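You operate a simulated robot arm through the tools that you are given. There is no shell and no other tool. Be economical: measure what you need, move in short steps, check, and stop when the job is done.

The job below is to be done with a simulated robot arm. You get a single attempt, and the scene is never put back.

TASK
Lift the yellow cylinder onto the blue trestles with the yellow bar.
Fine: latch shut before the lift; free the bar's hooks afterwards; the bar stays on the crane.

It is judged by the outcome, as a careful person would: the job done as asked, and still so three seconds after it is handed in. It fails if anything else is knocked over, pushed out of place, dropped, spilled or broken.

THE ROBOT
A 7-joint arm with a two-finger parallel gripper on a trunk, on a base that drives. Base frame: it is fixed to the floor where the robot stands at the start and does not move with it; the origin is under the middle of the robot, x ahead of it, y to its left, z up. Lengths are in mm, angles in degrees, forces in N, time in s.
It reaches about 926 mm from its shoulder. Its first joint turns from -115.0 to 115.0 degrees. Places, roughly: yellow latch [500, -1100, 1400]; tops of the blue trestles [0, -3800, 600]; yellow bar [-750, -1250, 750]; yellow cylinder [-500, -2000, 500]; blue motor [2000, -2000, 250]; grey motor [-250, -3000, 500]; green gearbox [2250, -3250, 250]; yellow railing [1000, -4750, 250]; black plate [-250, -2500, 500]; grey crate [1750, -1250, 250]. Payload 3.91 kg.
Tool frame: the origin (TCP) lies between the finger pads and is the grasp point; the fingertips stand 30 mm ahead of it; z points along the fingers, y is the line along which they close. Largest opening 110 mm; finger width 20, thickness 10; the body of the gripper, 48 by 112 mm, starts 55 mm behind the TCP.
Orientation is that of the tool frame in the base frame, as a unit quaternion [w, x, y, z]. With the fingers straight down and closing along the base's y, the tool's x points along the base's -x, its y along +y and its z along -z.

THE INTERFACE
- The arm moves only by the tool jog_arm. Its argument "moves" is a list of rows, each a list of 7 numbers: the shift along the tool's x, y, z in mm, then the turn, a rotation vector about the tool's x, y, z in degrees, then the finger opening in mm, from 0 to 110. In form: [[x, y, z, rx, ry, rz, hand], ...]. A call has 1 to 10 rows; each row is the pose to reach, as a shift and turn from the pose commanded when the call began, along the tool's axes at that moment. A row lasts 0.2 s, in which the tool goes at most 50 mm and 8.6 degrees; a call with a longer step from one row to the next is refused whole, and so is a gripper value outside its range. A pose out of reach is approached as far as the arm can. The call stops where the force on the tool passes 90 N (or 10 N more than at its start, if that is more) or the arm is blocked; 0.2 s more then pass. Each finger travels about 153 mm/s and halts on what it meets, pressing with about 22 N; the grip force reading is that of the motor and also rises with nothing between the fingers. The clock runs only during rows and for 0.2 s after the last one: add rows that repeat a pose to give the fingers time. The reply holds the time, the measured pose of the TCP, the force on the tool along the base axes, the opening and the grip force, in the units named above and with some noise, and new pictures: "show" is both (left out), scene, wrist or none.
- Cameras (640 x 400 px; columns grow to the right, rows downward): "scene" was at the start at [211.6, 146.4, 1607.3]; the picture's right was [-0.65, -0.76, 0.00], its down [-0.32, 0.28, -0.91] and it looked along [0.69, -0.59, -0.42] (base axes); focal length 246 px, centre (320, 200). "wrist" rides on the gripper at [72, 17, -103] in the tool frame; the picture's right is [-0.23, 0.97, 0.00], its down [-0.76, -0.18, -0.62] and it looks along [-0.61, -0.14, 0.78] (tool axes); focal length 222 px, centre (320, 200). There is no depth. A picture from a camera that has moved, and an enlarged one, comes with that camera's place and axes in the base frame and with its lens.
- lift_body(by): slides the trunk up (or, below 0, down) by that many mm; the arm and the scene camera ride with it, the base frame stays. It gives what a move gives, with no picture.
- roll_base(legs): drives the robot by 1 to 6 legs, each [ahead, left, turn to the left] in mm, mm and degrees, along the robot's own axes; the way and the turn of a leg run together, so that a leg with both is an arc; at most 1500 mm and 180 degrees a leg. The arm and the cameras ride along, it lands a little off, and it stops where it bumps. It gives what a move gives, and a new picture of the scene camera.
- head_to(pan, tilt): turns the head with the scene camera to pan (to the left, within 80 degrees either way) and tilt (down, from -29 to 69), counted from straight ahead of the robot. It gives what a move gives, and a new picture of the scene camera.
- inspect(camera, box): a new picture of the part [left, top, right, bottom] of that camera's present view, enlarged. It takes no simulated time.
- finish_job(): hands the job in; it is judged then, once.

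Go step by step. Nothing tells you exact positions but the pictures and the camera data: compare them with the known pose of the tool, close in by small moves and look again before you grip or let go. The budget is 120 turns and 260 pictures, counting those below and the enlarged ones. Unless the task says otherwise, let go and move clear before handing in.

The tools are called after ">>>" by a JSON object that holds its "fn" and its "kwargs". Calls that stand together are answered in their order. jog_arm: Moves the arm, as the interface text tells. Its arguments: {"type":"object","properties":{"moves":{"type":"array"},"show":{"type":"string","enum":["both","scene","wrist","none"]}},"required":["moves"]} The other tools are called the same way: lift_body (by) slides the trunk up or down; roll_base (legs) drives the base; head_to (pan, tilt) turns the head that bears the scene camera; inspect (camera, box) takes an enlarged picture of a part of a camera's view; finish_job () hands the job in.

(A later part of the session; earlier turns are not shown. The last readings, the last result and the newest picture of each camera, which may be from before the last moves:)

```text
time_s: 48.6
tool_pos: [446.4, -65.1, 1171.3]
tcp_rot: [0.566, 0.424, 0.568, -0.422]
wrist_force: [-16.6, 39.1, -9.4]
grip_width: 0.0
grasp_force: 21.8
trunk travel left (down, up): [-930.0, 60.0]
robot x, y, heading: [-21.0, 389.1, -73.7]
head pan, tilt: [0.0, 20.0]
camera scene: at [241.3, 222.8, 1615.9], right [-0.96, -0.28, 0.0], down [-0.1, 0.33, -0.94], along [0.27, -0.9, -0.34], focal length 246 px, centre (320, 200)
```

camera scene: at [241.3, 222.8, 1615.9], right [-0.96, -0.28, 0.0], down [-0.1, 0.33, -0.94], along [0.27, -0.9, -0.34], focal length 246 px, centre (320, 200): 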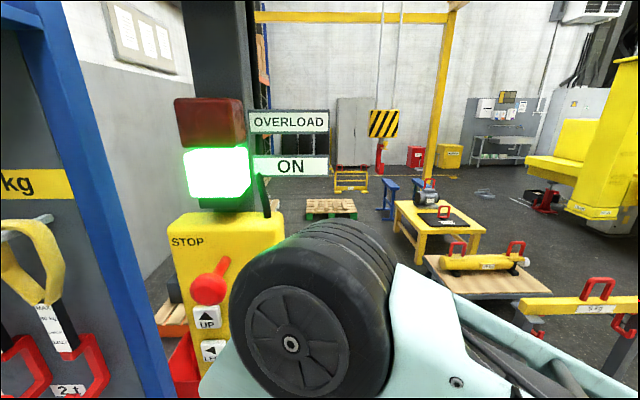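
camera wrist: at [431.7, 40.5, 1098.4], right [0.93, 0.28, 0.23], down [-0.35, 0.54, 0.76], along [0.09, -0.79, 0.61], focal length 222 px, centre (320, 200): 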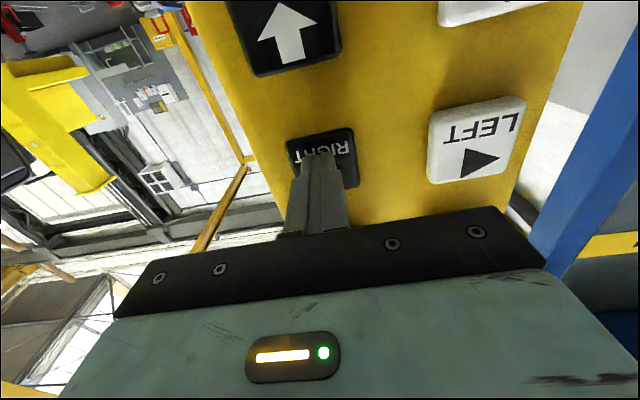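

RIGHT moves the hook toward the bar at roughly 170 mm/s. I keep holding it.

>>> {"fn": "jog_arm", "kwargs": {"moves": [[0, 0, 0, 0, 0, 0, 0], [0, 0, 0, 0, 0, 0, 0], [0, 0, 0, 0, 0, 0, 0], [0, 0, 0, 0, 0, 0, 0], [0, 0, 0, 0, 0, 0, 0], [0, 0, 0, 0, 0, 0, 0], [0, 0, 0, 0, 0, 0, 0], [0, 0, 0, 0, 0, 0, 0], [0, 0, 0, 0, 0, 0, 0], [0, 0, 0, 0, 0, 0, 0]], "show": "scene"}}

>>> {"fn": "jog_arm", "kwargs": {"moves": [[0, 0, 0, 0, 0, 0, 0], [0, 0, 0, 0, 0, 0, 0], [0, 0, 0, 0, 0, 0, 0], [0, 0, 0, 0, 0, 0, 0], [0, 0, -30, 0, 0, 0, 0], [0, 0, -30, 0, 0, 0, 0]], "show": "scene"}}

```text
time_s: 50.9
tool_pos: [446.2, -65.2, 1171.8]
tcp_rot: [0.567, 0.423, 0.567, -0.422]
wrist_force: [-18.3, 40.6, -12.4]
grip_width: 0.1
grasp_force: 22.1
trunk travel left (down, up): [-930.0, 60.0]
robot x, y, heading: [-20.4, 383.8, -73.6]
head pan, tilt: [0.0, 20.0]
camera scene: at [241.3, 222.7, 1615.9], right [-0.96, -0.28, 0.0], down [-0.1, 0.33, -0.94], along [0.27, -0.9, -0.34], focal length 246 px, centre (320, 200)
```

scene: 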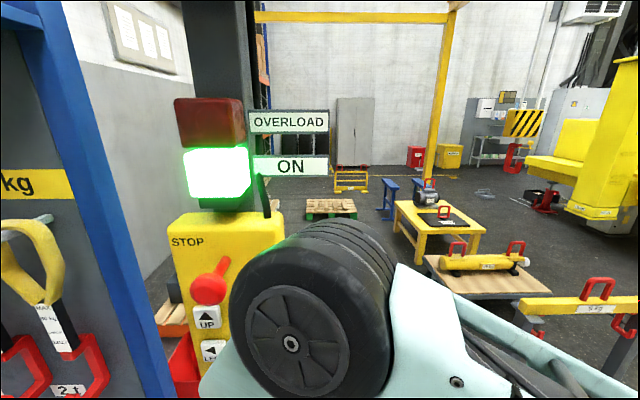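

```text
time_s: 52.2
tool_pos: [440.0, -42.1, 1175.1]
tcp_rot: [0.567, 0.424, 0.565, -0.424]
wrist_force: [0.2, -0.5, -0.3]
grip_width: 0.0
grasp_force: 22.1
trunk travel left (down, up): [-930.0, 60.0]
robot x, y, heading: [-18.2, 386.4, -73.5]
head pan, tilt: [0.0, 20.0]
camera scene: at [242.3, 220.0, 1615.7], right [-0.96, -0.28, 0.0], down [-0.1, 0.33, -0.94], along [0.27, -0.9, -0.34], focal length 246 px, centre (320, 200)
```

scene: 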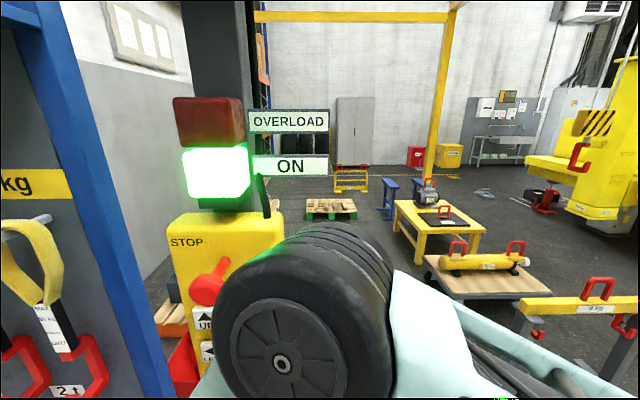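

The hook overshot a little or is about over the bar line. I move my fingertips to DOWN and let any swing settle.

>>> {"fn": "jog_arm", "kwargs": {"moves": [[-10, 0, -12, 0, 0, 0, 0], [-50, 0, -12, 0, 0, 0, 0], [-88, 0, -12, 0, 0, 0, 0], [-88, 0, -12, 0, 0, 0, 0], [-88, 0, -12, 0, 0, 0, 0], [-88, 0, -12, 0, 0, 0, 0]]}}

>>> {"fn": "inspect", "kwargs": {"camera": "scene", "box": [500, 90, 640, 380]}}

```text
time_s: 53.6
tool_pos: [436.3, -27.0, 1259.9]
tcp_rot: [0.566, 0.424, 0.566, -0.424]
wrist_force: [0.4, -0.5, 0.0]
grip_width: 0.1
grasp_force: 22.2
trunk travel left (down, up): [-930.0, 60.0]
robot x, y, heading: [-21.7, 385.2, -73.5]
head pan, tilt: [0.0, 20.0]
camera scene: at [242.2, 220.3, 1615.5], right [-0.96, -0.28, 0.0], down [-0.1, 0.33, -0.94], along [0.27, -0.9, -0.34], focal length 246 px, centre (320, 200)
camera wrist: at [422.2, 76.6, 1187.1], right [0.93, 0.28, 0.23], down [-0.35, 0.55, 0.76], along [0.09, -0.79, 0.61], focal length 222 px, centre (320, 200)
```

scene: 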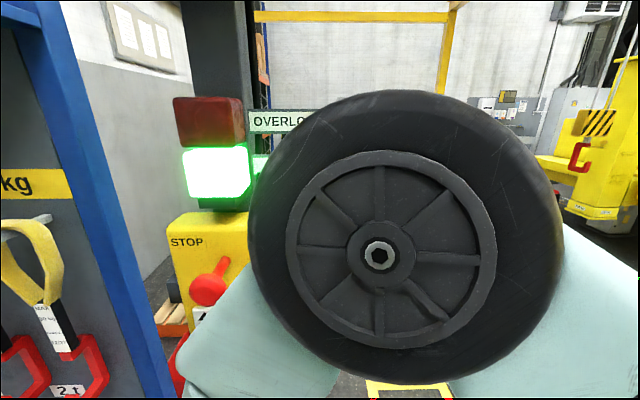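
wrist: 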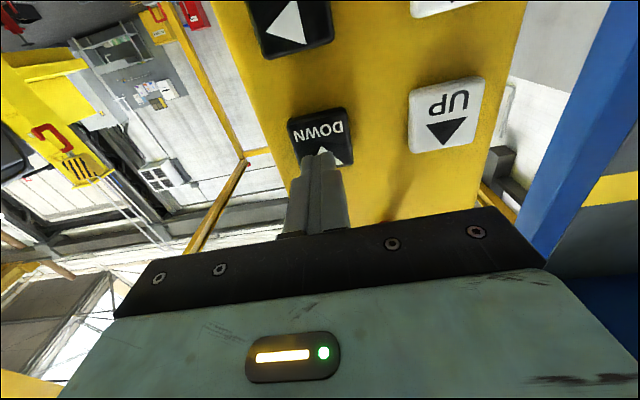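

```text
1.38 times, centred on (570, 235) of scene
camera zoom: at [242.2, 220.3, 1615.5], right [-0.96, -0.28, 0.0], down [-0.1, 0.33, -0.94], along [0.27, -0.9, -0.34], focal length 340 px, centre (-25, 152)
```

zoom: 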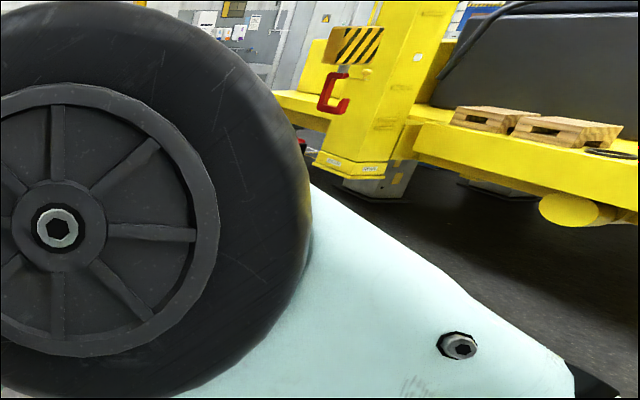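

The raised elbow blocks my view on the upper row, so I raise the trunk 58 mm and lower the tool by the same amount.

>>> {"fn": "lift_body", "kwargs": {"by": 58}}

>>> {"fn": "jog_arm", "kwargs": {"moves": [[30, 0, 0, 0, 0, 0, 0], [57, 0, 0, 0, 0, 0, 0], [57, 0, 0, 0, 0, 0, 0]]}}

```text
time_s: 54.6
tool_pos: [435.4, -28.4, 1318.8]
tcp_rot: [0.566, 0.423, 0.567, -0.423]
wrist_force: [-0.6, -0.2, -0.5]
grip_width: 0.0
grasp_force: 21.9
trunk travel left (down, up): [-988.0, 2.0]
robot x, y, heading: [-23.3, 385.3, -73.6]
head pan, tilt: [0.0, 20.0]
```

```text
time_s: 55.4
tool_pos: [436.7, -28.2, 1261.9]
tcp_rot: [0.567, 0.423, 0.566, -0.423]
wrist_force: [0.5, 0.0, -0.4]
grip_width: 0.0
grasp_force: 22.2
trunk travel left (down, up): [-988.0, 2.0]
robot x, y, heading: [-18.4, 381.9, -73.4]
head pan, tilt: [0.0, 20.0]
camera scene: at [242.3, 220.2, 1673.5], right [-0.96, -0.28, 0.0], down [-0.1, 0.33, -0.94], along [0.27, -0.9, -0.34], focal length 246 px, centre (320, 200)
camera wrist: at [423.1, 75.8, 1188.9], right [0.93, 0.28, 0.23], down [-0.35, 0.55, 0.76], along [0.09, -0.79, 0.61], focal length 222 px, centre (320, 200)
```

scene: 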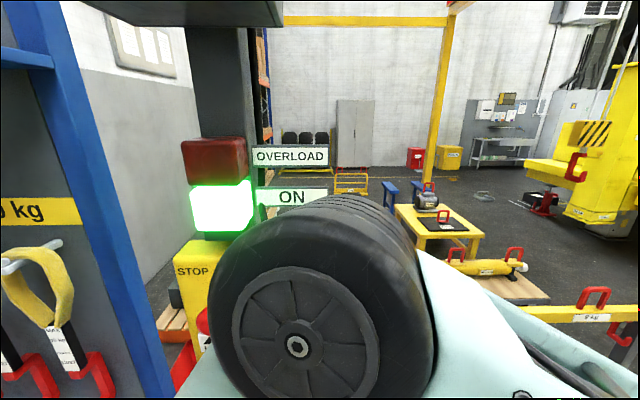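
wrist: 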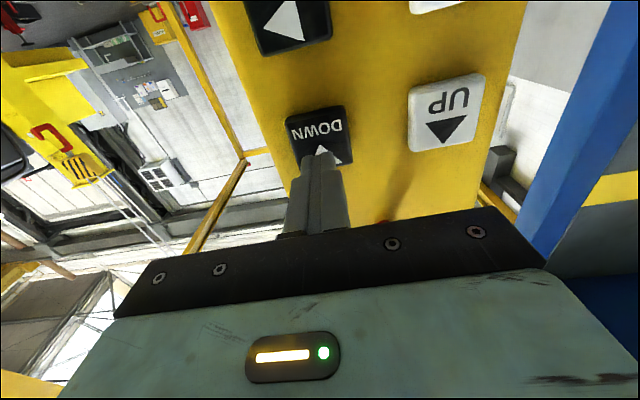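

>>> {"fn": "head_to", "kwargs": {"pan": -32, "tilt": 22}}

>>> {"fn": "inspect", "kwargs": {"camera": "scene", "box": [340, 120, 520, 320]}}

```text
time_s: 56.4
tool_pos: [436.8, -28.8, 1261.6]
tcp_rot: [0.566, 0.424, 0.566, -0.424]
wrist_force: [-1.1, 0.1, 0.8]
grip_width: 0.0
grasp_force: 22.1
trunk travel left (down, up): [-988.0, 2.0]
robot x, y, heading: [-22.1, 384.0, -73.6]
head pan, tilt: [-32.0, 22.0]
camera scene: at [191.0, 220.1, 1670.3], right [-0.96, 0.27, 0.0], down [0.1, 0.36, -0.93], along [-0.25, -0.89, -0.37], focal length 246 px, centre (320, 200)
```

scene: 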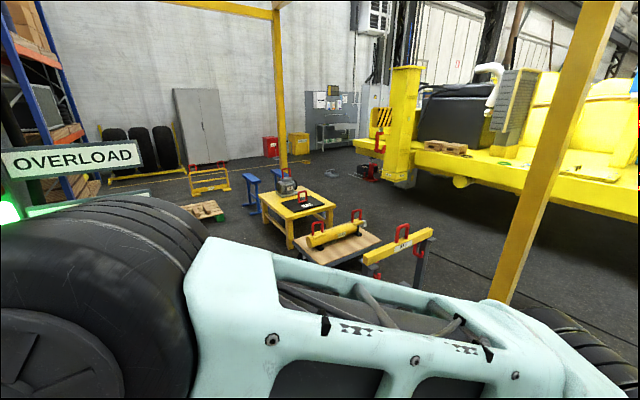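

```text
2.00 times, centred on (430, 220) of scene
camera zoom: at [191.0, 220.1, 1670.3], right [-0.96, 0.27, 0.0], down [0.1, 0.36, -0.93], along [-0.25, -0.89, -0.37], focal length 493 px, centre (100, 160)
```

zoom: 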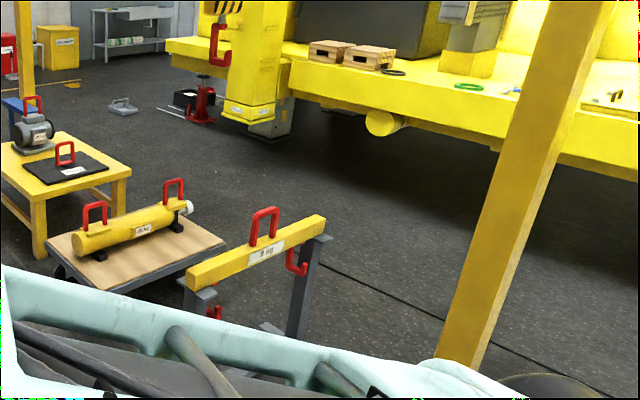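

The hook hangs at about bottom z≈1304 near the bar's e1; it must come down about 575 mm, beside the ring. I press DOWN for a bit to measure its speed.

>>> {"fn": "jog_arm", "kwargs": {"moves": [[0, 0, 40, 0, 0, 0, 0], [0, 0, 42, 0, 0, 0, 0], [0, 0, 42, 0, 0, 0, 0], [0, 0, 42, 0, 0, 0, 0], [0, 0, 42, 0, 0, 0, 0], [0, 0, 42, 0, 0, 0, 0], [0, 0, 0, 0, 0, 0, 0]], "show": "none"}}

>>> {"fn": "inspect", "kwargs": {"camera": "scene", "box": [340, 120, 520, 320]}}

```text
time_s: 58.0
tool_pos: [435.5, -29.4, 1259.8]
tcp_rot: [0.567, 0.425, 0.564, -0.425]
wrist_force: [-0.2, -0.3, -0.1]
grip_width: 0.2
grasp_force: 22.4
trunk travel left (down, up): [-988.0, 2.0]
robot x, y, heading: [-23.4, 386.3, -73.5]
head pan, tilt: [-32.0, 22.0]
```

```text
2.00 times, centred on (430, 220) of scene
camera zoom: at [191.3, 218.8, 1670.4], right [-0.96, 0.27, 0.0], down [0.1, 0.36, -0.93], along [-0.25, -0.89, -0.37], focal length 493 px, centre (100, 160)
```

zoom: 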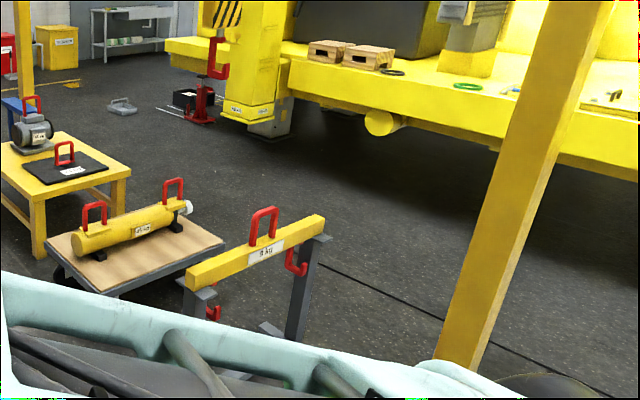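

DOWN lowers about 50 mm/s. I hold it longer.

>>> {"fn": "jog_arm", "kwargs": {"moves": [[0, 0, 42, 0, 0, 0, 0], [0, 0, 42, 0, 0, 0, 0], [0, 0, 42, 0, 0, 0, 0], [0, 0, 42, 0, 0, 0, 0], [0, 0, 42, 0, 0, 0, 0], [0, 0, 42, 0, 0, 0, 0], [0, 0, 42, 0, 0, 0, 0], [0, 0, 42, 0, 0, 0, 0], [0, 0, 42, 0, 0, 0, 0], [0, 0, 42, 0, 0, 0, 0]], "show": "none"}}

>>> {"fn": "jog_arm", "kwargs": {"moves": [[0, 0, 0, 0, 0, 0, 0], [0, 0, 0, 0, 0, 0, 0], [0, 0, 0, 0, 0, 0, 0], [0, 0, 0, 0, 0, 0, 0], [0, 0, 0, 0, 0, 0, 0], [0, 0, 0, 0, 0, 0, 0], [0, 0, 0, 0, 0, 0, 0], [0, 0, 0, 0, 0, 0, 0], [0, 0, 0, 0, 0, 0, 0], [0, 0, 0, 0, 0, 0, 0]], "show": "none"}}

>>> {"fn": "inspect", "kwargs": {"camera": "scene", "box": [340, 120, 520, 320]}}

```text
time_s: 60.2
tool_pos: [447.8, -64.3, 1258.1]
tcp_rot: [0.567, 0.423, 0.567, -0.423]
wrist_force: [-11.0, 33.5, -3.5]
grip_width: 0.2
grasp_force: 22.4
trunk travel left (down, up): [-988.0, 2.0]
robot x, y, heading: [-18.7, 388.9, -73.3]
head pan, tilt: [-32.0, 22.0]
```

```text
time_s: 62.4
tool_pos: [447.6, -63.1, 1258.9]
tcp_rot: [0.566, 0.424, 0.566, -0.423]
wrist_force: [-11.8, 33.7, -4.1]
grip_width: 0.0
grasp_force: 22.1
trunk travel left (down, up): [-988.0, 2.0]
robot x, y, heading: [-18.5, 386.6, -73.6]
head pan, tilt: [-32.0, 22.0]
```

```text
2.00 times, centred on (430, 220) of scene
camera zoom: at [190.2, 222.7, 1670.7], right [-0.96, 0.27, 0.0], down [0.1, 0.36, -0.93], along [-0.25, -0.89, -0.37], focal length 493 px, centre (100, 160)
```

zoom: 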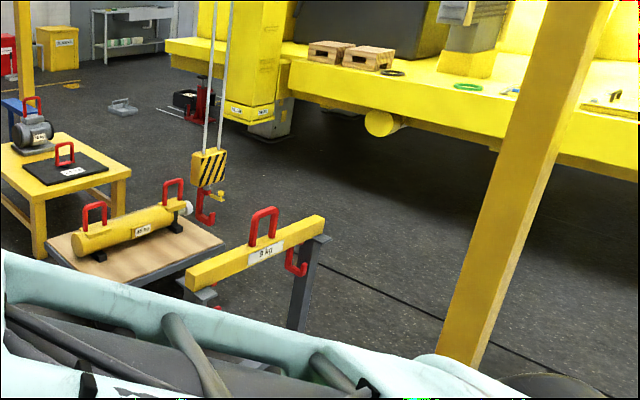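

It descends faster than thought (~125 mm/s). I release now.

>>> {"fn": "jog_arm", "kwargs": {"moves": [[0, 0, -42, 0, 0, 0, 0], [0, 0, -42, 0, 0, 0, 0]], "show": "none"}}

>>> {"fn": "inspect", "kwargs": {"camera": "scene", "box": [360, 160, 460, 280]}}

```text
time_s: 63.0
tool_pos: [435.0, -27.0, 1259.9]
tcp_rot: [0.566, 0.424, 0.565, -0.424]
wrist_force: [0.0, -0.4, 0.1]
grip_width: 0.2
grasp_force: 21.8
trunk travel left (down, up): [-988.0, 2.0]
robot x, y, heading: [-19.6, 385.3, -73.8]
head pan, tilt: [-32.0, 22.0]
```

```text
3.33 times, centred on (410, 220) of scene
camera zoom: at [191.0, 220.2, 1670.4], right [-0.96, 0.27, 0.0], down [0.1, 0.36, -0.93], along [-0.25, -0.89, -0.37], focal length 821 px, centre (20, 133)
```

zoom: 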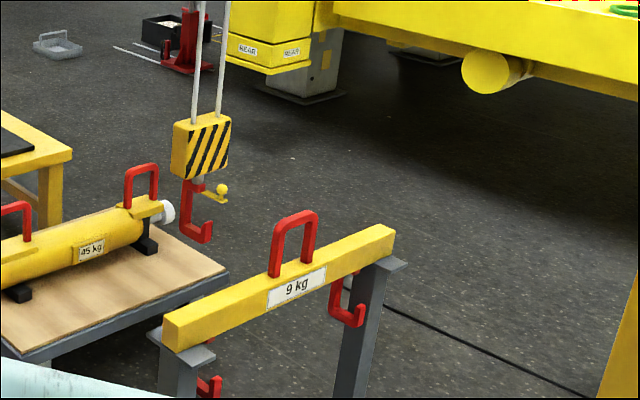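

The hook hangs with its bottom at z≈615; I need about 725. I press UP briefly.

>>> {"fn": "jog_arm", "kwargs": {"moves": [[0, 46, 0, 0, 0, 0, 0], [0, 91, 0, 0, 0, 0, 0], [0, 91, 0, 0, 0, 0, 0], [0, 91, 42, 0, 0, 0, 0], [0, 91, 42, 0, 0, 0, 0], [0, 91, 42, 0, 0, 0, 0], [0, 91, 42, 0, 0, 0, 0], [0, 91, 42, 0, 0, 0, 0], [0, 91, 42, 0, 0, 0, 0], [0, 91, 0, 0, 0, 0, 0]], "show": "wrist"}}

>>> {"fn": "inspect", "kwargs": {"camera": "scene", "box": [360, 160, 460, 280]}}

```text
time_s: 65.2
tool_pos: [522.8, -6.2, 1260.9]
tcp_rot: [0.566, 0.425, 0.564, -0.425]
wrist_force: [-0.4, 0.3, -0.3]
grip_width: 0.1
grasp_force: 21.4
trunk travel left (down, up): [-988.0, 2.0]
robot x, y, heading: [-23.0, 387.6, -73.5]
head pan, tilt: [-32.0, 22.0]
camera wrist: at [509.9, 97.2, 1187.8], right [0.93, 0.27, 0.23], down [-0.35, 0.55, 0.76], along [0.08, -0.79, 0.61], focal length 222 px, centre (320, 200)
```

wrist: 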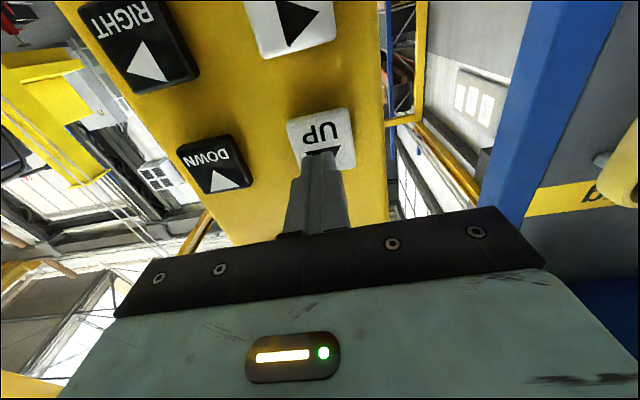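

```text
3.33 times, centred on (410, 220) of scene
camera zoom: at [191.6, 218.5, 1670.3], right [-0.96, 0.27, 0.0], down [0.1, 0.36, -0.93], along [-0.25, -0.89, -0.37], focal length 821 px, centre (20, 133)
```

zoom: 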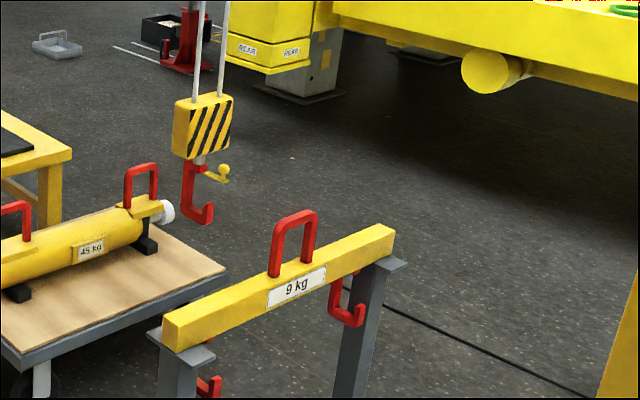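

>>> {"fn": "jog_arm", "kwargs": {"moves": [[0, 0, 42, 0, 0, 0, 0], [0, 0, 42, 0, 0, 0, 0], [0, 0, 42, 0, 0, 0, 0], [0, 0, 42, 0, 0, 0, 0], [0, 0, 42, 0, 0, 0, 0], [0, 0, 42, 0, 0, 0, 0], [0, 0, 42, 0, 0, 0, 0], [0, 0, 0, 0, 0, 0, 0], [0, 0, 0, 0, 0, 0, 0]], "show": "none"}}

>>> {"fn": "jog_arm", "kwargs": {"moves": [[45, -30, 0, 0, 0, 0, 0], [90, -60, 0, 0, 0, 0, 0], [130, -90, 0, 0, 0, 0, 0], [175, -91, 0, 0, 0, 0, 0], [175, -91, 0, 0, 0, 0, 0]], "show": "wrist"}}

>>> {"fn": "inspect", "kwargs": {"camera": "scene", "box": [360, 160, 460, 280]}}

```text
time_s: 67.2
tool_pos: [523.1, -1.9, 1261.9]
tcp_rot: [0.567, 0.424, 0.566, -0.423]
wrist_force: [-0.5, 0.3, 0.1]
grip_width: 0.0
grasp_force: 22.2
trunk travel left (down, up): [-988.0, 2.0]
robot x, y, heading: [-23.3, 385.6, -73.4]
head pan, tilt: [-32.0, 22.0]
```

```text
refused: row 1 steps farther than a row can; nothing moved
```

```text
3.33 times, centred on (410, 220) of scene
camera zoom: at [191.0, 220.0, 1670.4], right [-0.96, 0.27, 0.0], down [0.1, 0.36, -0.93], along [-0.25, -0.89, -0.37], focal length 821 px, centre (20, 133)
```

zoom: 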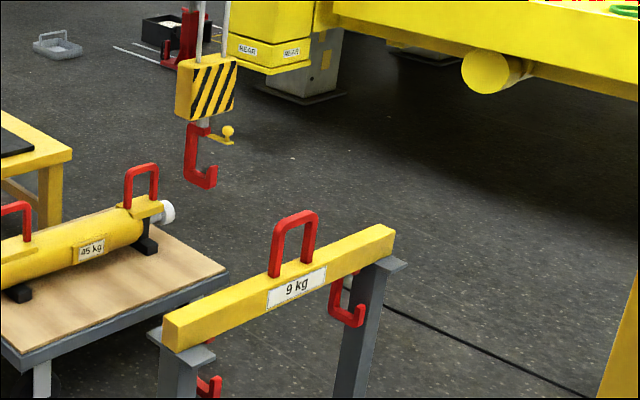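

>>> {"fn": "jog_arm", "kwargs": {"moves": [[40, -20, 0, 0, 0, 0, 0], [80, -40, 0, 0, 0, 0, 0], [120, -60, 0, 0, 0, 0, 0], [150, -80, 0, 0, 0, 0, 0], [176, -91, 0, 0, 0, 0, 0], [176, -91, 0, 0, 0, 0, 0]], "show": "both"}}

```text
time_s: 68.6
tool_pos: [436.0, -25.8, 1084.8]
tcp_rot: [0.566, 0.424, 0.567, -0.423]
wrist_force: [0.2, -0.5, 0.3]
grip_width: 0.0
grasp_force: 22.4
trunk travel left (down, up): [-988.0, 2.0]
robot x, y, heading: [-16.9, 385.7, -73.5]
head pan, tilt: [-32.0, 22.0]
camera scene: at [191.0, 220.1, 1670.3], right [-0.96, 0.27, 0.0], down [0.1, 0.36, -0.93], along [-0.25, -0.89, -0.37], focal length 246 px, centre (320, 200)
camera wrist: at [422.3, 77.0, 1012.8], right [0.93, 0.28, 0.23], down [-0.35, 0.55, 0.76], along [0.09, -0.79, 0.61], focal length 222 px, centre (320, 200)
```

scene: 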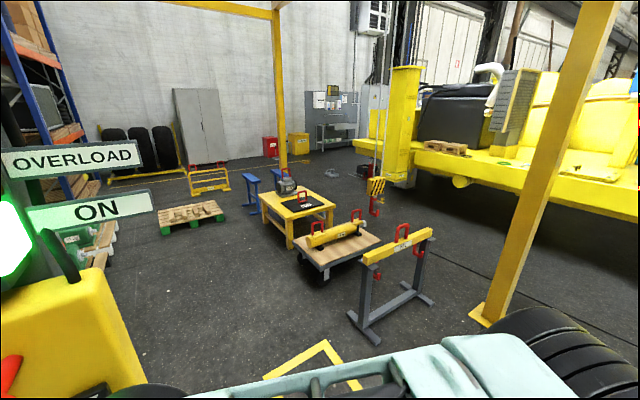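
wrist: 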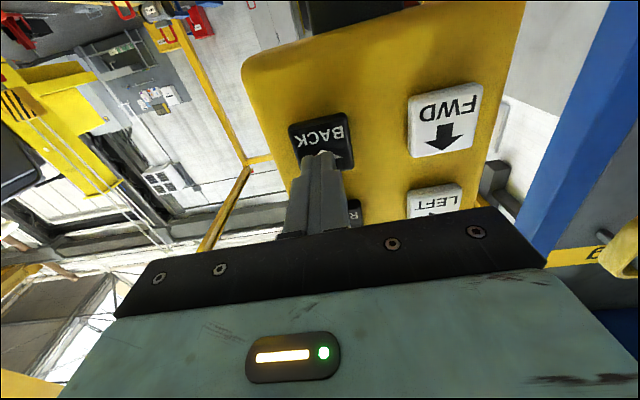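

Now a short press on BACK to check the direction and alignment.

>>> {"fn": "jog_arm", "kwargs": {"moves": [[0, 0, 42, 0, 0, 0, 0], [0, 0, 42, 0, 0, 0, 0], [0, 0, 42, 0, 0, 0, 0], [0, 0, 42, 0, 0, 0, 0], [0, 0, 42, 0, 0, 0, 0], [0, 0, 0, 0, 0, 0, 0], [0, 0, 0, 0, 0, 0, 0], [0, 0, 0, 0, 0, 0, 0], [0, 0, 0, 0, 0, 0, 0], [0, 0, 0, 0, 0, 0, 0]], "show": "none"}}

>>> {"fn": "inspect", "kwargs": {"camera": "scene", "box": [360, 160, 460, 280]}}

```text
time_s: 70.8
tool_pos: [436.3, -25.3, 1086.6]
tcp_rot: [0.567, 0.423, 0.566, -0.423]
wrist_force: [-0.1, 0.8, 0.1]
grip_width: 0.0
grasp_force: 21.8
trunk travel left (down, up): [-988.0, 2.0]
robot x, y, heading: [-18.9, 387.0, -73.4]
head pan, tilt: [-32.0, 22.0]
```

```text
3.33 times, centred on (410, 220) of scene
camera zoom: at [190.9, 220.1, 1670.3], right [-0.96, 0.27, 0.0], down [0.1, 0.36, -0.93], along [-0.25, -0.89, -0.37], focal length 821 px, centre (20, 133)
```

zoom: 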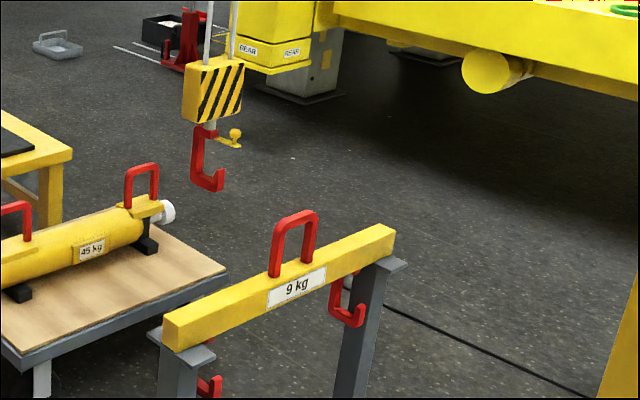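

BACK moves it toward the ring, gently. I press a little longer.

>>> {"fn": "jog_arm", "kwargs": {"moves": [[0, 0, 42, 0, 0, 0, 0], [0, 0, 42, 0, 0, 0, 0], [0, 0, 42, 0, 0, 0, 0], [0, 0, 42, 0, 0, 0, 0], [0, 0, 42, 0, 0, 0, 0], [0, 0, 42, 0, 0, 0, 0], [0, 0, 0, 0, 0, 0, 0], [0, 0, 0, 0, 0, 0, 0], [0, 0, 0, 0, 0, 0, 0], [0, 0, 0, 0, 0, 0, 0]], "show": "none"}}

>>> {"fn": "inspect", "kwargs": {"camera": "scene", "box": [360, 160, 460, 280]}}

```text
time_s: 73.0
tool_pos: [437.8, -26.1, 1084.3]
tcp_rot: [0.566, 0.424, 0.566, -0.424]
wrist_force: [-0.2, -0.1, -0.4]
grip_width: 0.0
grasp_force: 22.1
trunk travel left (down, up): [-988.0, 2.0]
robot x, y, heading: [-19.4, 384.8, -73.3]
head pan, tilt: [-32.0, 22.0]
```

```text
3.33 times, centred on (410, 220) of scene
camera zoom: at [190.9, 220.1, 1670.3], right [-0.96, 0.27, 0.0], down [0.1, 0.36, -0.93], along [-0.25, -0.89, -0.37], focal length 821 px, centre (20, 133)
```

zoom: 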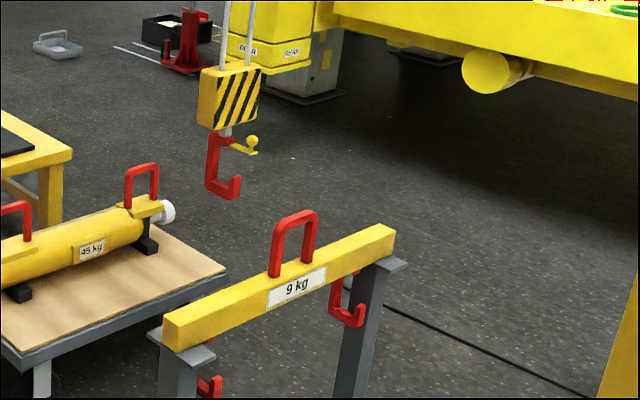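

>>> {"fn": "jog_arm", "kwargs": {"moves": [[0, 0, 42, 0, 0, 0, 0], [0, 0, 42, 0, 0, 0, 0], [0, 0, 42, 0, 0, 0, 0], [0, 0, 42, 0, 0, 0, 0], [0, 0, 42, 0, 0, 0, 0], [0, 0, 42, 0, 0, 0, 0], [0, 0, 42, 0, 0, 0, 0], [0, 0, 0, 0, 0, 0, 0], [0, 0, 0, 0, 0, 0, 0], [0, 0, 0, 0, 0, 0, 0]], "show": "none"}}

>>> {"fn": "inspect", "kwargs": {"camera": "scene", "box": [370, 170, 450, 270]}}

```text
time_s: 75.2
tool_pos: [436.6, -28.2, 1085.3]
tcp_rot: [0.566, 0.423, 0.567, -0.423]
wrist_force: [-0.9, 0.3, -0.2]
grip_width: 0.2
grasp_force: 22.1
trunk travel left (down, up): [-988.0, 2.0]
robot x, y, heading: [-18.8, 385.3, -73.4]
head pan, tilt: [-32.0, 22.0]
```

```text
4.00 times, centred on (410, 220) of scene
camera zoom: at [191.0, 220.0, 1670.3], right [-0.96, 0.27, 0.0], down [0.1, 0.36, -0.93], along [-0.25, -0.89, -0.37], focal length 986 px, centre (-40, 120)
```

zoom: 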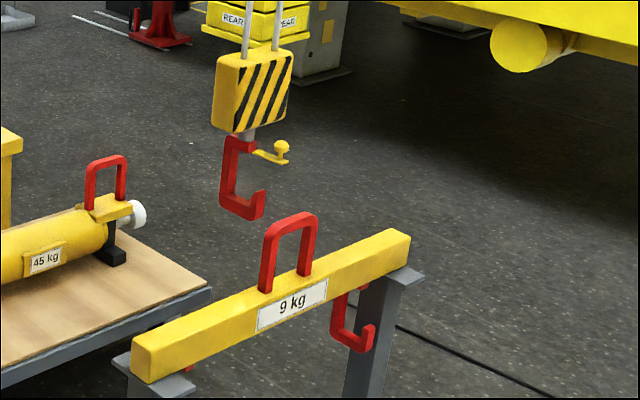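

Alignment looks right; the hook needs ~50 mm less height and ~128 mm more BACK. I go up to DOWN and press 6 rows.

>>> {"fn": "jog_arm", "kwargs": {"moves": [[-48, 0, 0, 0, 0, 0, 0], [-96, 0, 0, 0, 0, 0, 0], [-144, 0, 0, 0, 0, 0, 0], [-176, 0, 0, 0, 0, 0, 0], [-176, 0, 0, 0, 0, 0, 0]], "show": "none"}}

>>> {"fn": "jog_arm", "kwargs": {"moves": [[0, 0, 42, 0, 0, 0, 0], [0, 0, 42, 0, 0, 0, 0], [0, 0, 42, 0, 0, 0, 0], [0, 0, 42, 0, 0, 0, 0], [0, 0, 42, 0, 0, 0, 0], [0, 0, 42, 0, 0, 0, 0], [0, 0, 0, 0, 0, 0, 0], [0, 0, 0, 0, 0, 0, 0], [0, 0, 0, 0, 0, 0, 0]], "show": "none"}}

>>> {"fn": "inspect", "kwargs": {"camera": "scene", "box": [370, 170, 450, 270]}}

```text
time_s: 76.4
tool_pos: [436.1, -25.6, 1262.2]
tcp_rot: [0.567, 0.423, 0.566, -0.424]
wrist_force: [0.7, -0.9, 0.0]
grip_width: 0.0
grasp_force: 21.2
trunk travel left (down, up): [-988.0, 2.0]
robot x, y, heading: [-21.6, 387.9, -73.6]
head pan, tilt: [-32.0, 22.0]
```

```text
time_s: 78.4
tool_pos: [434.5, -27.7, 1260.6]
tcp_rot: [0.566, 0.424, 0.566, -0.424]
wrist_force: [-0.4, 0.2, 0.4]
grip_width: 0.0
grasp_force: 22.2
trunk travel left (down, up): [-988.0, 2.0]
robot x, y, heading: [-16.0, 386.5, -73.6]
head pan, tilt: [-32.0, 22.0]
```

```text
4.00 times, centred on (410, 220) of scene
camera zoom: at [190.9, 220.1, 1670.3], right [-0.96, 0.27, 0.0], down [0.1, 0.36, -0.93], along [-0.25, -0.89, -0.37], focal length 986 px, centre (-40, 120)
```

zoom: 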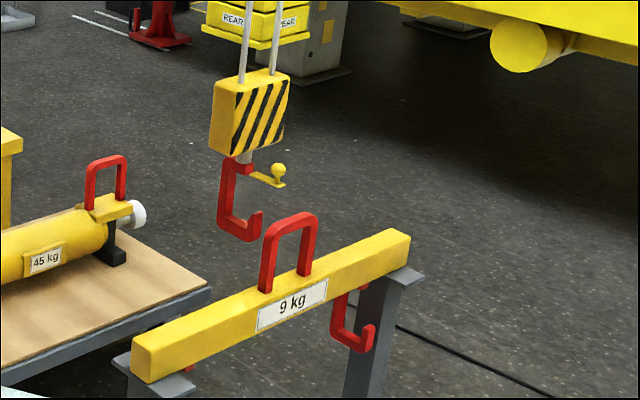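

Height is right (bottom z≈728). Back to BACK for ~95 mm.

>>> {"fn": "jog_arm", "kwargs": {"moves": [[48, 0, 0, 0, 0, 0, 0], [96, 0, 0, 0, 0, 0, 0], [144, 0, 0, 0, 0, 0, 0], [176, 0, 0, 0, 0, 0, 0], [176, 0, 0, 0, 0, 0, 0]], "show": "none"}}

>>> {"fn": "jog_arm", "kwargs": {"moves": [[0, 0, 42, 0, 0, 0, 0], [0, 0, 42, 0, 0, 0, 0], [0, 0, 42, 0, 0, 0, 0], [0, 0, 42, 0, 0, 0, 0], [0, 0, 42, 0, 0, 0, 0], [0, 0, 42, 0, 0, 0, 0], [0, 0, 42, 0, 0, 0, 0], [0, 0, 0, 0, 0, 0, 0], [0, 0, 0, 0, 0, 0, 0], [0, 0, 0, 0, 0, 0, 0]], "show": "none"}}

>>> {"fn": "inspect", "kwargs": {"camera": "scene", "box": [370, 170, 450, 270]}}

```text
time_s: 79.6
tool_pos: [434.1, -27.2, 1082.5]
tcp_rot: [0.566, 0.424, 0.567, -0.423]
wrist_force: [0.5, 0.1, 0.7]
grip_width: 0.0
grasp_force: 22.4
trunk travel left (down, up): [-988.0, 2.0]
robot x, y, heading: [-21.9, 386.4, -73.3]
head pan, tilt: [-32.0, 22.0]
```

```text
time_s: 81.8
tool_pos: [435.0, -25.2, 1084.0]
tcp_rot: [0.566, 0.423, 0.566, -0.423]
wrist_force: [-0.7, 0.9, -0.3]
grip_width: 0.0
grasp_force: 22.3
trunk travel left (down, up): [-988.0, 2.0]
robot x, y, heading: [-20.6, 388.0, -73.5]
head pan, tilt: [-32.0, 22.0]
```

```text
4.00 times, centred on (410, 220) of scene
camera zoom: at [191.0, 220.1, 1670.3], right [-0.96, 0.27, 0.0], down [0.1, 0.36, -0.93], along [-0.25, -0.89, -0.37], focal length 986 px, centre (-40, 120)
```

zoom: 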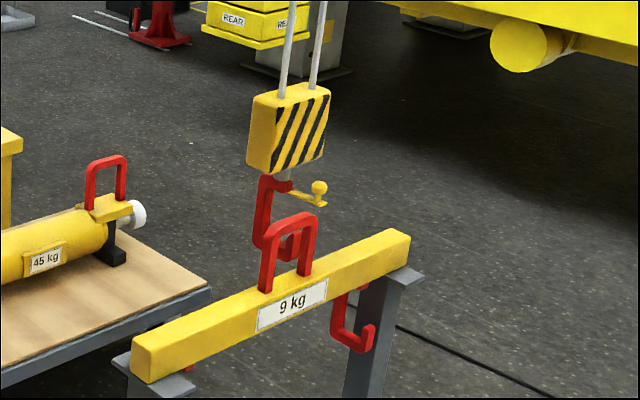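

>>> {"fn": "inspect", "kwargs": {"camera": "scene", "box": [388, 205, 418, 250]}}

```text
8.89 times, centred on (403, 228) of scene
camera zoom: at [191.0, 220.1, 1670.3], right [-0.96, 0.27, 0.0], down [0.1, 0.36, -0.93], along [-0.25, -0.89, -0.37], focal length 2190 px, centre (-418, -44)
```

zoom: 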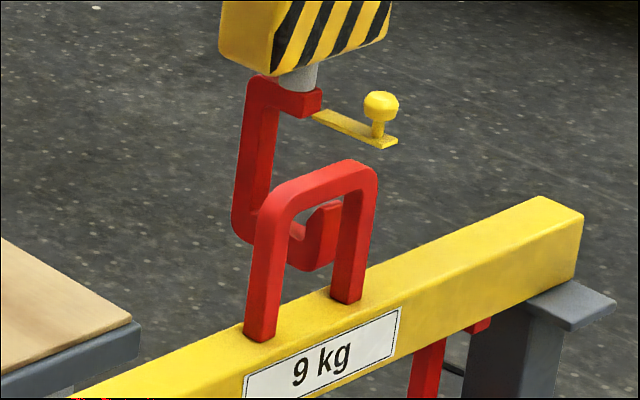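

The hook tip is just behind the ring but ~25 mm right of the ring's centre. I nudge LEFT slightly before going further.

>>> {"fn": "jog_arm", "kwargs": {"moves": [[-33, 33, 0, 0, 0, 0, 0], [-66, 66, 0, 0, 0, 0, 0], [-88, 91, 0, 0, 0, 0, 0], [-88, 91, 0, 0, 0, 0, 0], [-88, 91, 42, 0, 0, 0, 0], [-88, 91, 42, 0, 0, 0, 0], [-88, 91, 42, 0, 0, 0, 0], [-88, 91, 42, 0, 0, 0, 0], [-88, 91, 42, 0, 0, 0, 0], [-88, 91, 0, 0, 0, 0, 0]], "show": "wrist"}}

>>> {"fn": "jog_arm", "kwargs": {"moves": [[0, 0, 0, 0, 0, 0, 0], [30, -30, 0, 0, 0, 0, 0], [60, -60, 0, 0, 0, 0, 0], [88, -91, 0, 0, 0, 0, 0], [88, -91, 0, 0, 0, 0, 0], [88, -91, 0, 0, 0, 0, 0]], "show": "none"}}

>>> {"fn": "inspect", "kwargs": {"camera": "scene", "box": [388, 205, 418, 250]}}

```text
time_s: 84.0
tool_pos: [523.7, -6.0, 1174.7]
tcp_rot: [0.567, 0.424, 0.564, -0.424]
wrist_force: [0.0, -0.5, 0.3]
grip_width: 0.1
grasp_force: 22.0
trunk travel left (down, up): [-988.0, 2.0]
robot x, y, heading: [-18.5, 386.6, -73.9]
head pan, tilt: [-32.0, 22.0]
camera wrist: at [510.9, 97.5, 1101.1], right [0.93, 0.27, 0.23], down [-0.35, 0.55, 0.76], along [0.08, -0.79, 0.61], focal length 222 px, centre (320, 200)
```

wrist: 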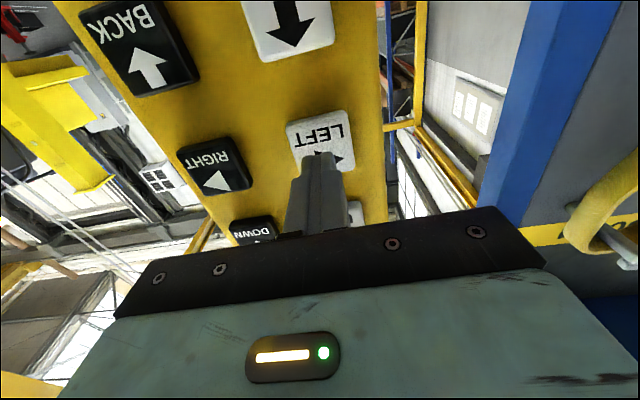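

```text
time_s: 85.4
tool_pos: [435.9, -25.6, 1084.8]
tcp_rot: [0.566, 0.424, 0.567, -0.423]
wrist_force: [0.6, -0.3, 0.3]
grip_width: 0.2
grasp_force: 22.3
trunk travel left (down, up): [-988.0, 2.0]
robot x, y, heading: [-18.8, 387.5, -73.5]
head pan, tilt: [-32.0, 22.0]
```

```text
8.89 times, centred on (403, 228) of scene
camera zoom: at [190.9, 220.1, 1670.3], right [-0.96, 0.27, 0.0], down [0.1, 0.36, -0.93], along [-0.25, -0.89, -0.37], focal length 2190 px, centre (-418, -44)
```

zoom: 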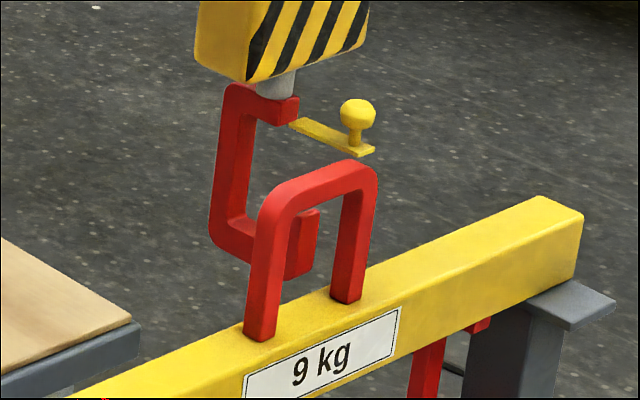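

Good. Now BACK ~55 mm to seat the ring in the hook's mouth.

>>> {"fn": "jog_arm", "kwargs": {"moves": [[0, 0, 42, 0, 0, 0, 0], [0, 0, 42, 0, 0, 0, 0], [0, 0, 42, 0, 0, 0, 0], [0, 0, 42, 0, 0, 0, 0], [0, 0, 42, 0, 0, 0, 0], [0, 0, 42, 0, 0, 0, 0], [0, 0, 0, 0, 0, 0, 0], [0, 0, 0, 0, 0, 0, 0], [0, 0, 0, 0, 0, 0, 0], [0, 0, 0, 0, 0, 0, 0]], "show": "none"}}

>>> {"fn": "inspect", "kwargs": {"camera": "scene", "box": [388, 205, 418, 250]}}

```text
time_s: 87.6
tool_pos: [435.7, -26.1, 1083.8]
tcp_rot: [0.567, 0.423, 0.566, -0.423]
wrist_force: [0.0, -0.2, 0.0]
grip_width: 0.0
grasp_force: 21.9
trunk travel left (down, up): [-988.0, 2.0]
robot x, y, heading: [-24.0, 386.3, -73.6]
head pan, tilt: [-32.0, 22.0]
```

```text
8.89 times, centred on (403, 228) of scene
camera zoom: at [190.9, 220.1, 1670.3], right [-0.96, 0.27, 0.0], down [0.1, 0.36, -0.93], along [-0.25, -0.89, -0.37], focal length 2190 px, centre (-418, -44)
```

zoom: 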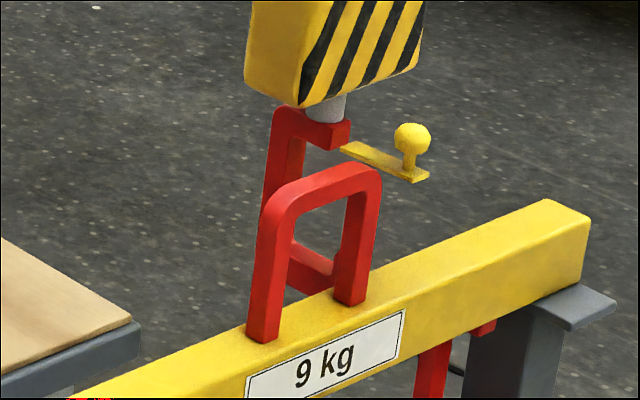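

The tip is behind the right leg of the ring (touching, bar nudged a few mm), so it's still too far right and somewhat low. I back off with FWD, then correct LEFT and UP.

>>> {"fn": "jog_arm", "kwargs": {"moves": [[0, 46, 0, 0, 0, 0, 0], [0, 91, 0, 0, 0, 0, 0], [0, 91, 0, 0, 0, 0, 0], [0, 91, 42, 0, 0, 0, 0], [0, 91, 42, 0, 0, 0, 0], [0, 91, 42, 0, 0, 0, 0], [0, 91, 42, 0, 0, 0, 0], [0, 91, 42, 0, 0, 0, 0], [0, 91, 42, 0, 0, 0, 0], [0, 91, 0, 0, 0, 0, 0]], "show": "none"}}

>>> {"fn": "jog_arm", "kwargs": {"moves": [[-44, 0, 0, 0, 0, 0, 0], [-88, 0, 0, 0, 0, 0, 0], [-88, 0, 0, 0, 0, 0, 0], [-88, 0, 42, 0, 0, 0, 0], [-88, 0, 42, 0, 0, 0, 0], [-88, 0, 42, 0, 0, 0, 0], [-88, 0, 42, 0, 0, 0, 0], [-88, 0, 42, 0, 0, 0, 0], [-88, 0, 42, 0, 0, 0, 0], [-88, 0, 0, 0, 0, 0, 0]], "show": "none"}}

>>> {"fn": "inspect", "kwargs": {"camera": "scene", "box": [388, 205, 418, 250]}}

```text
time_s: 89.8
tool_pos: [525.3, -5.9, 1086.6]
tcp_rot: [0.568, 0.424, 0.564, -0.424]
wrist_force: [0.0, -0.1, -1.3]
grip_width: 0.0
grasp_force: 22.2
trunk travel left (down, up): [-988.0, 2.0]
robot x, y, heading: [-19.0, 387.2, -73.6]
head pan, tilt: [-32.0, 22.0]
```

```text
time_s: 92.0
tool_pos: [527.1, -6.5, 1173.8]
tcp_rot: [0.568, 0.424, 0.564, -0.424]
wrist_force: [0.4, 0.3, -0.8]
grip_width: 0.2
grasp_force: 22.3
trunk travel left (down, up): [-988.0, 2.0]
robot x, y, heading: [-18.1, 382.4, -73.6]
head pan, tilt: [-32.0, 22.0]
```

```text
8.89 times, centred on (403, 228) of scene
camera zoom: at [191.5, 218.4, 1670.3], right [-0.96, 0.27, 0.0], down [0.1, 0.36, -0.93], along [-0.25, -0.89, -0.37], focal length 2190 px, centre (-418, -44)
```

zoom: 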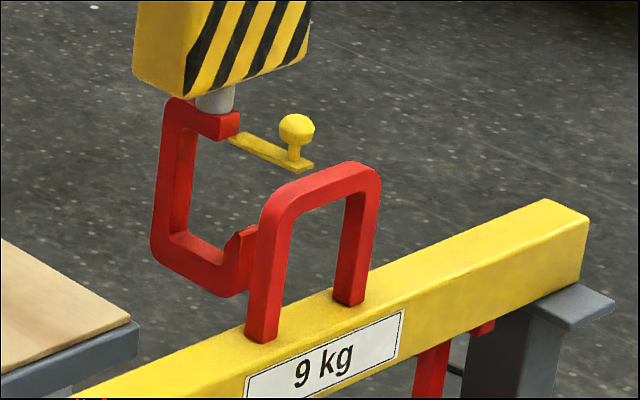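

The hook is back and now ~60 mm further left, which should centre it. It also needs ~35 mm UP.

>>> {"fn": "jog_arm", "kwargs": {"moves": [[-44, 0, 0, 0, 0, 0, 0], [-88, 0, 0, 0, 0, 0, 0], [-88, 0, 0, 0, 0, 0, 0], [-88, 0, 42, 0, 0, 0, 0], [-88, 0, 42, 0, 0, 0, 0], [-88, 0, 42, 0, 0, 0, 0], [-88, 0, 42, 0, 0, 0, 0], [-88, 0, 42, 0, 0, 0, 0], [-88, 0, 0, 0, 0, 0, 0], [-88, 0, 0, 0, 0, 0, 0]], "show": "none"}}

>>> {"fn": "jog_arm", "kwargs": {"moves": [[40, -20, 0, 0, 0, 0, 0], [80, -40, 0, 0, 0, 0, 0], [120, -60, 0, 0, 0, 0, 0], [150, -80, 0, 0, 0, 0, 0], [176, -91, 0, 0, 0, 0, 0], [176, -91, 0, 0, 0, 0, 0]], "show": "wrist"}}

>>> {"fn": "inspect", "kwargs": {"camera": "scene", "box": [388, 205, 418, 250]}}

```text
time_s: 94.2
tool_pos: [522.9, -0.8, 1259.0]
tcp_rot: [0.567, 0.424, 0.566, -0.424]
wrist_force: [0.1, 1.2, -0.1]
grip_width: 0.0
grasp_force: 22.0
trunk travel left (down, up): [-988.0, 2.0]
robot x, y, heading: [-18.4, 386.6, -73.5]
head pan, tilt: [-32.0, 22.0]
```

```text
time_s: 95.6
tool_pos: [436.3, -26.6, 1083.1]
tcp_rot: [0.567, 0.423, 0.566, -0.424]
wrist_force: [-0.5, -0.1, 0.3]
grip_width: 0.0
grasp_force: 22.3
trunk travel left (down, up): [-988.0, 2.0]
robot x, y, heading: [-19.4, 388.9, -73.5]
head pan, tilt: [-32.0, 22.0]
camera wrist: at [422.1, 77.0, 1009.9], right [0.93, 0.28, 0.23], down [-0.35, 0.55, 0.76], along [0.09, -0.79, 0.61], focal length 222 px, centre (320, 200)
```

wrist: 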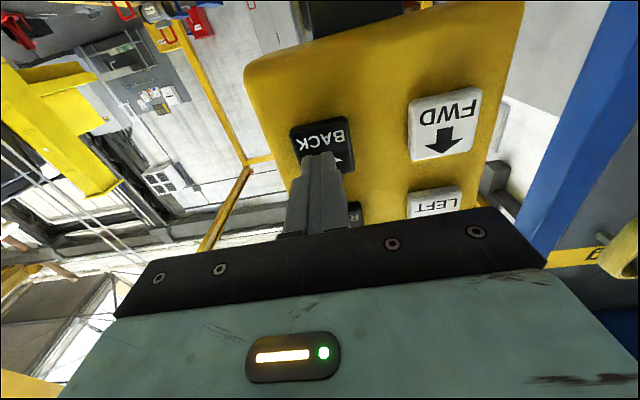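

```text
8.89 times, centred on (403, 228) of scene
camera zoom: at [191.0, 220.1, 1670.3], right [-0.96, 0.27, 0.0], down [0.1, 0.36, -0.93], along [-0.25, -0.89, -0.37], focal length 2190 px, centre (-418, -44)
```

zoom: 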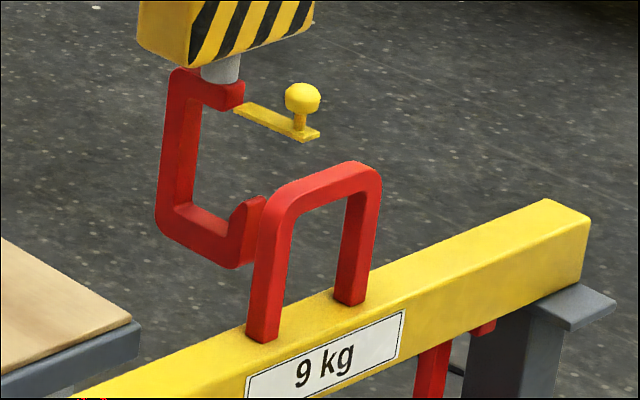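

>>> {"fn": "jog_arm", "kwargs": {"moves": [[0, 0, 42, 0, 0, 0, 0], [0, 0, 42, 0, 0, 0, 0], [0, 0, 42, 0, 0, 0, 0], [0, 0, 42, 0, 0, 0, 0], [0, 0, 42, 0, 0, 0, 0], [0, 0, 42, 0, 0, 0, 0], [0, 0, 0, 0, 0, 0, 0], [0, 0, 0, 0, 0, 0, 0], [0, 0, 0, 0, 0, 0, 0], [0, 0, 0, 0, 0, 0, 0]], "show": "none"}}

>>> {"fn": "inspect", "kwargs": {"camera": "scene", "box": [388, 205, 418, 250]}}

```text
time_s: 97.8
tool_pos: [435.5, -27.5, 1083.8]
tcp_rot: [0.566, 0.424, 0.566, -0.425]
wrist_force: [-0.3, -0.7, -0.1]
grip_width: 0.0
grasp_force: 22.1
trunk travel left (down, up): [-988.0, 2.0]
robot x, y, heading: [-19.7, 386.4, -73.4]
head pan, tilt: [-32.0, 22.0]
```

```text
8.89 times, centred on (403, 228) of scene
camera zoom: at [190.9, 220.1, 1670.3], right [-0.96, 0.27, 0.0], down [0.1, 0.36, -0.93], along [-0.25, -0.89, -0.37], focal length 2190 px, centre (-418, -44)
```

zoom: 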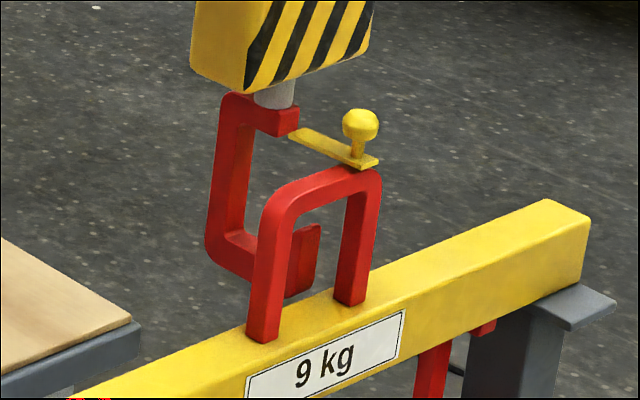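

Geometry now says the tip is centred in the ring opening. Continue BACK ~58 mm.

>>> {"fn": "jog_arm", "kwargs": {"moves": [[0, 0, 42, 0, 0, 0, 0], [0, 0, 42, 0, 0, 0, 0], [0, 0, 42, 0, 0, 0, 0], [0, 0, 42, 0, 0, 0, 0], [0, 0, 42, 0, 0, 0, 0], [0, 0, 0, 0, 0, 0, 0], [0, 0, 0, 0, 0, 0, 0], [0, 0, 0, 0, 0, 0, 0]], "show": "none"}}

>>> {"fn": "inspect", "kwargs": {"camera": "scene", "box": [388, 205, 418, 250]}}

```text
time_s: 99.6
tool_pos: [436.2, -28.2, 1084.7]
tcp_rot: [0.566, 0.424, 0.566, -0.424]
wrist_force: [0.0, 0.0, 0.0]
grip_width: 0.0
grasp_force: 22.4
trunk travel left (down, up): [-988.0, 2.0]
robot x, y, heading: [-22.5, 386.8, -73.4]
head pan, tilt: [-32.0, 22.0]
```

```text
8.89 times, centred on (403, 228) of scene
camera zoom: at [191.0, 220.1, 1670.3], right [-0.96, 0.27, 0.0], down [0.1, 0.36, -0.93], along [-0.25, -0.89, -0.37], focal length 2190 px, centre (-418, -44)
```

zoom: 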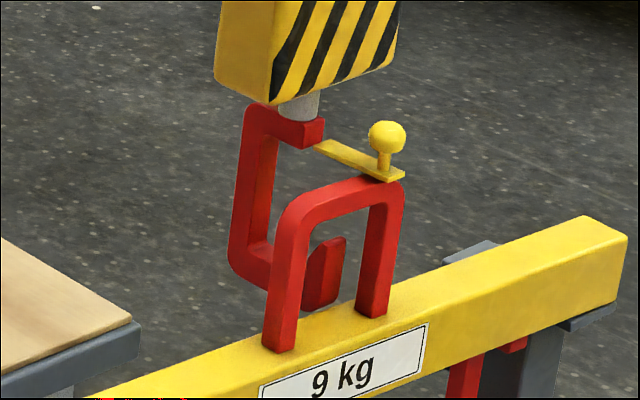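

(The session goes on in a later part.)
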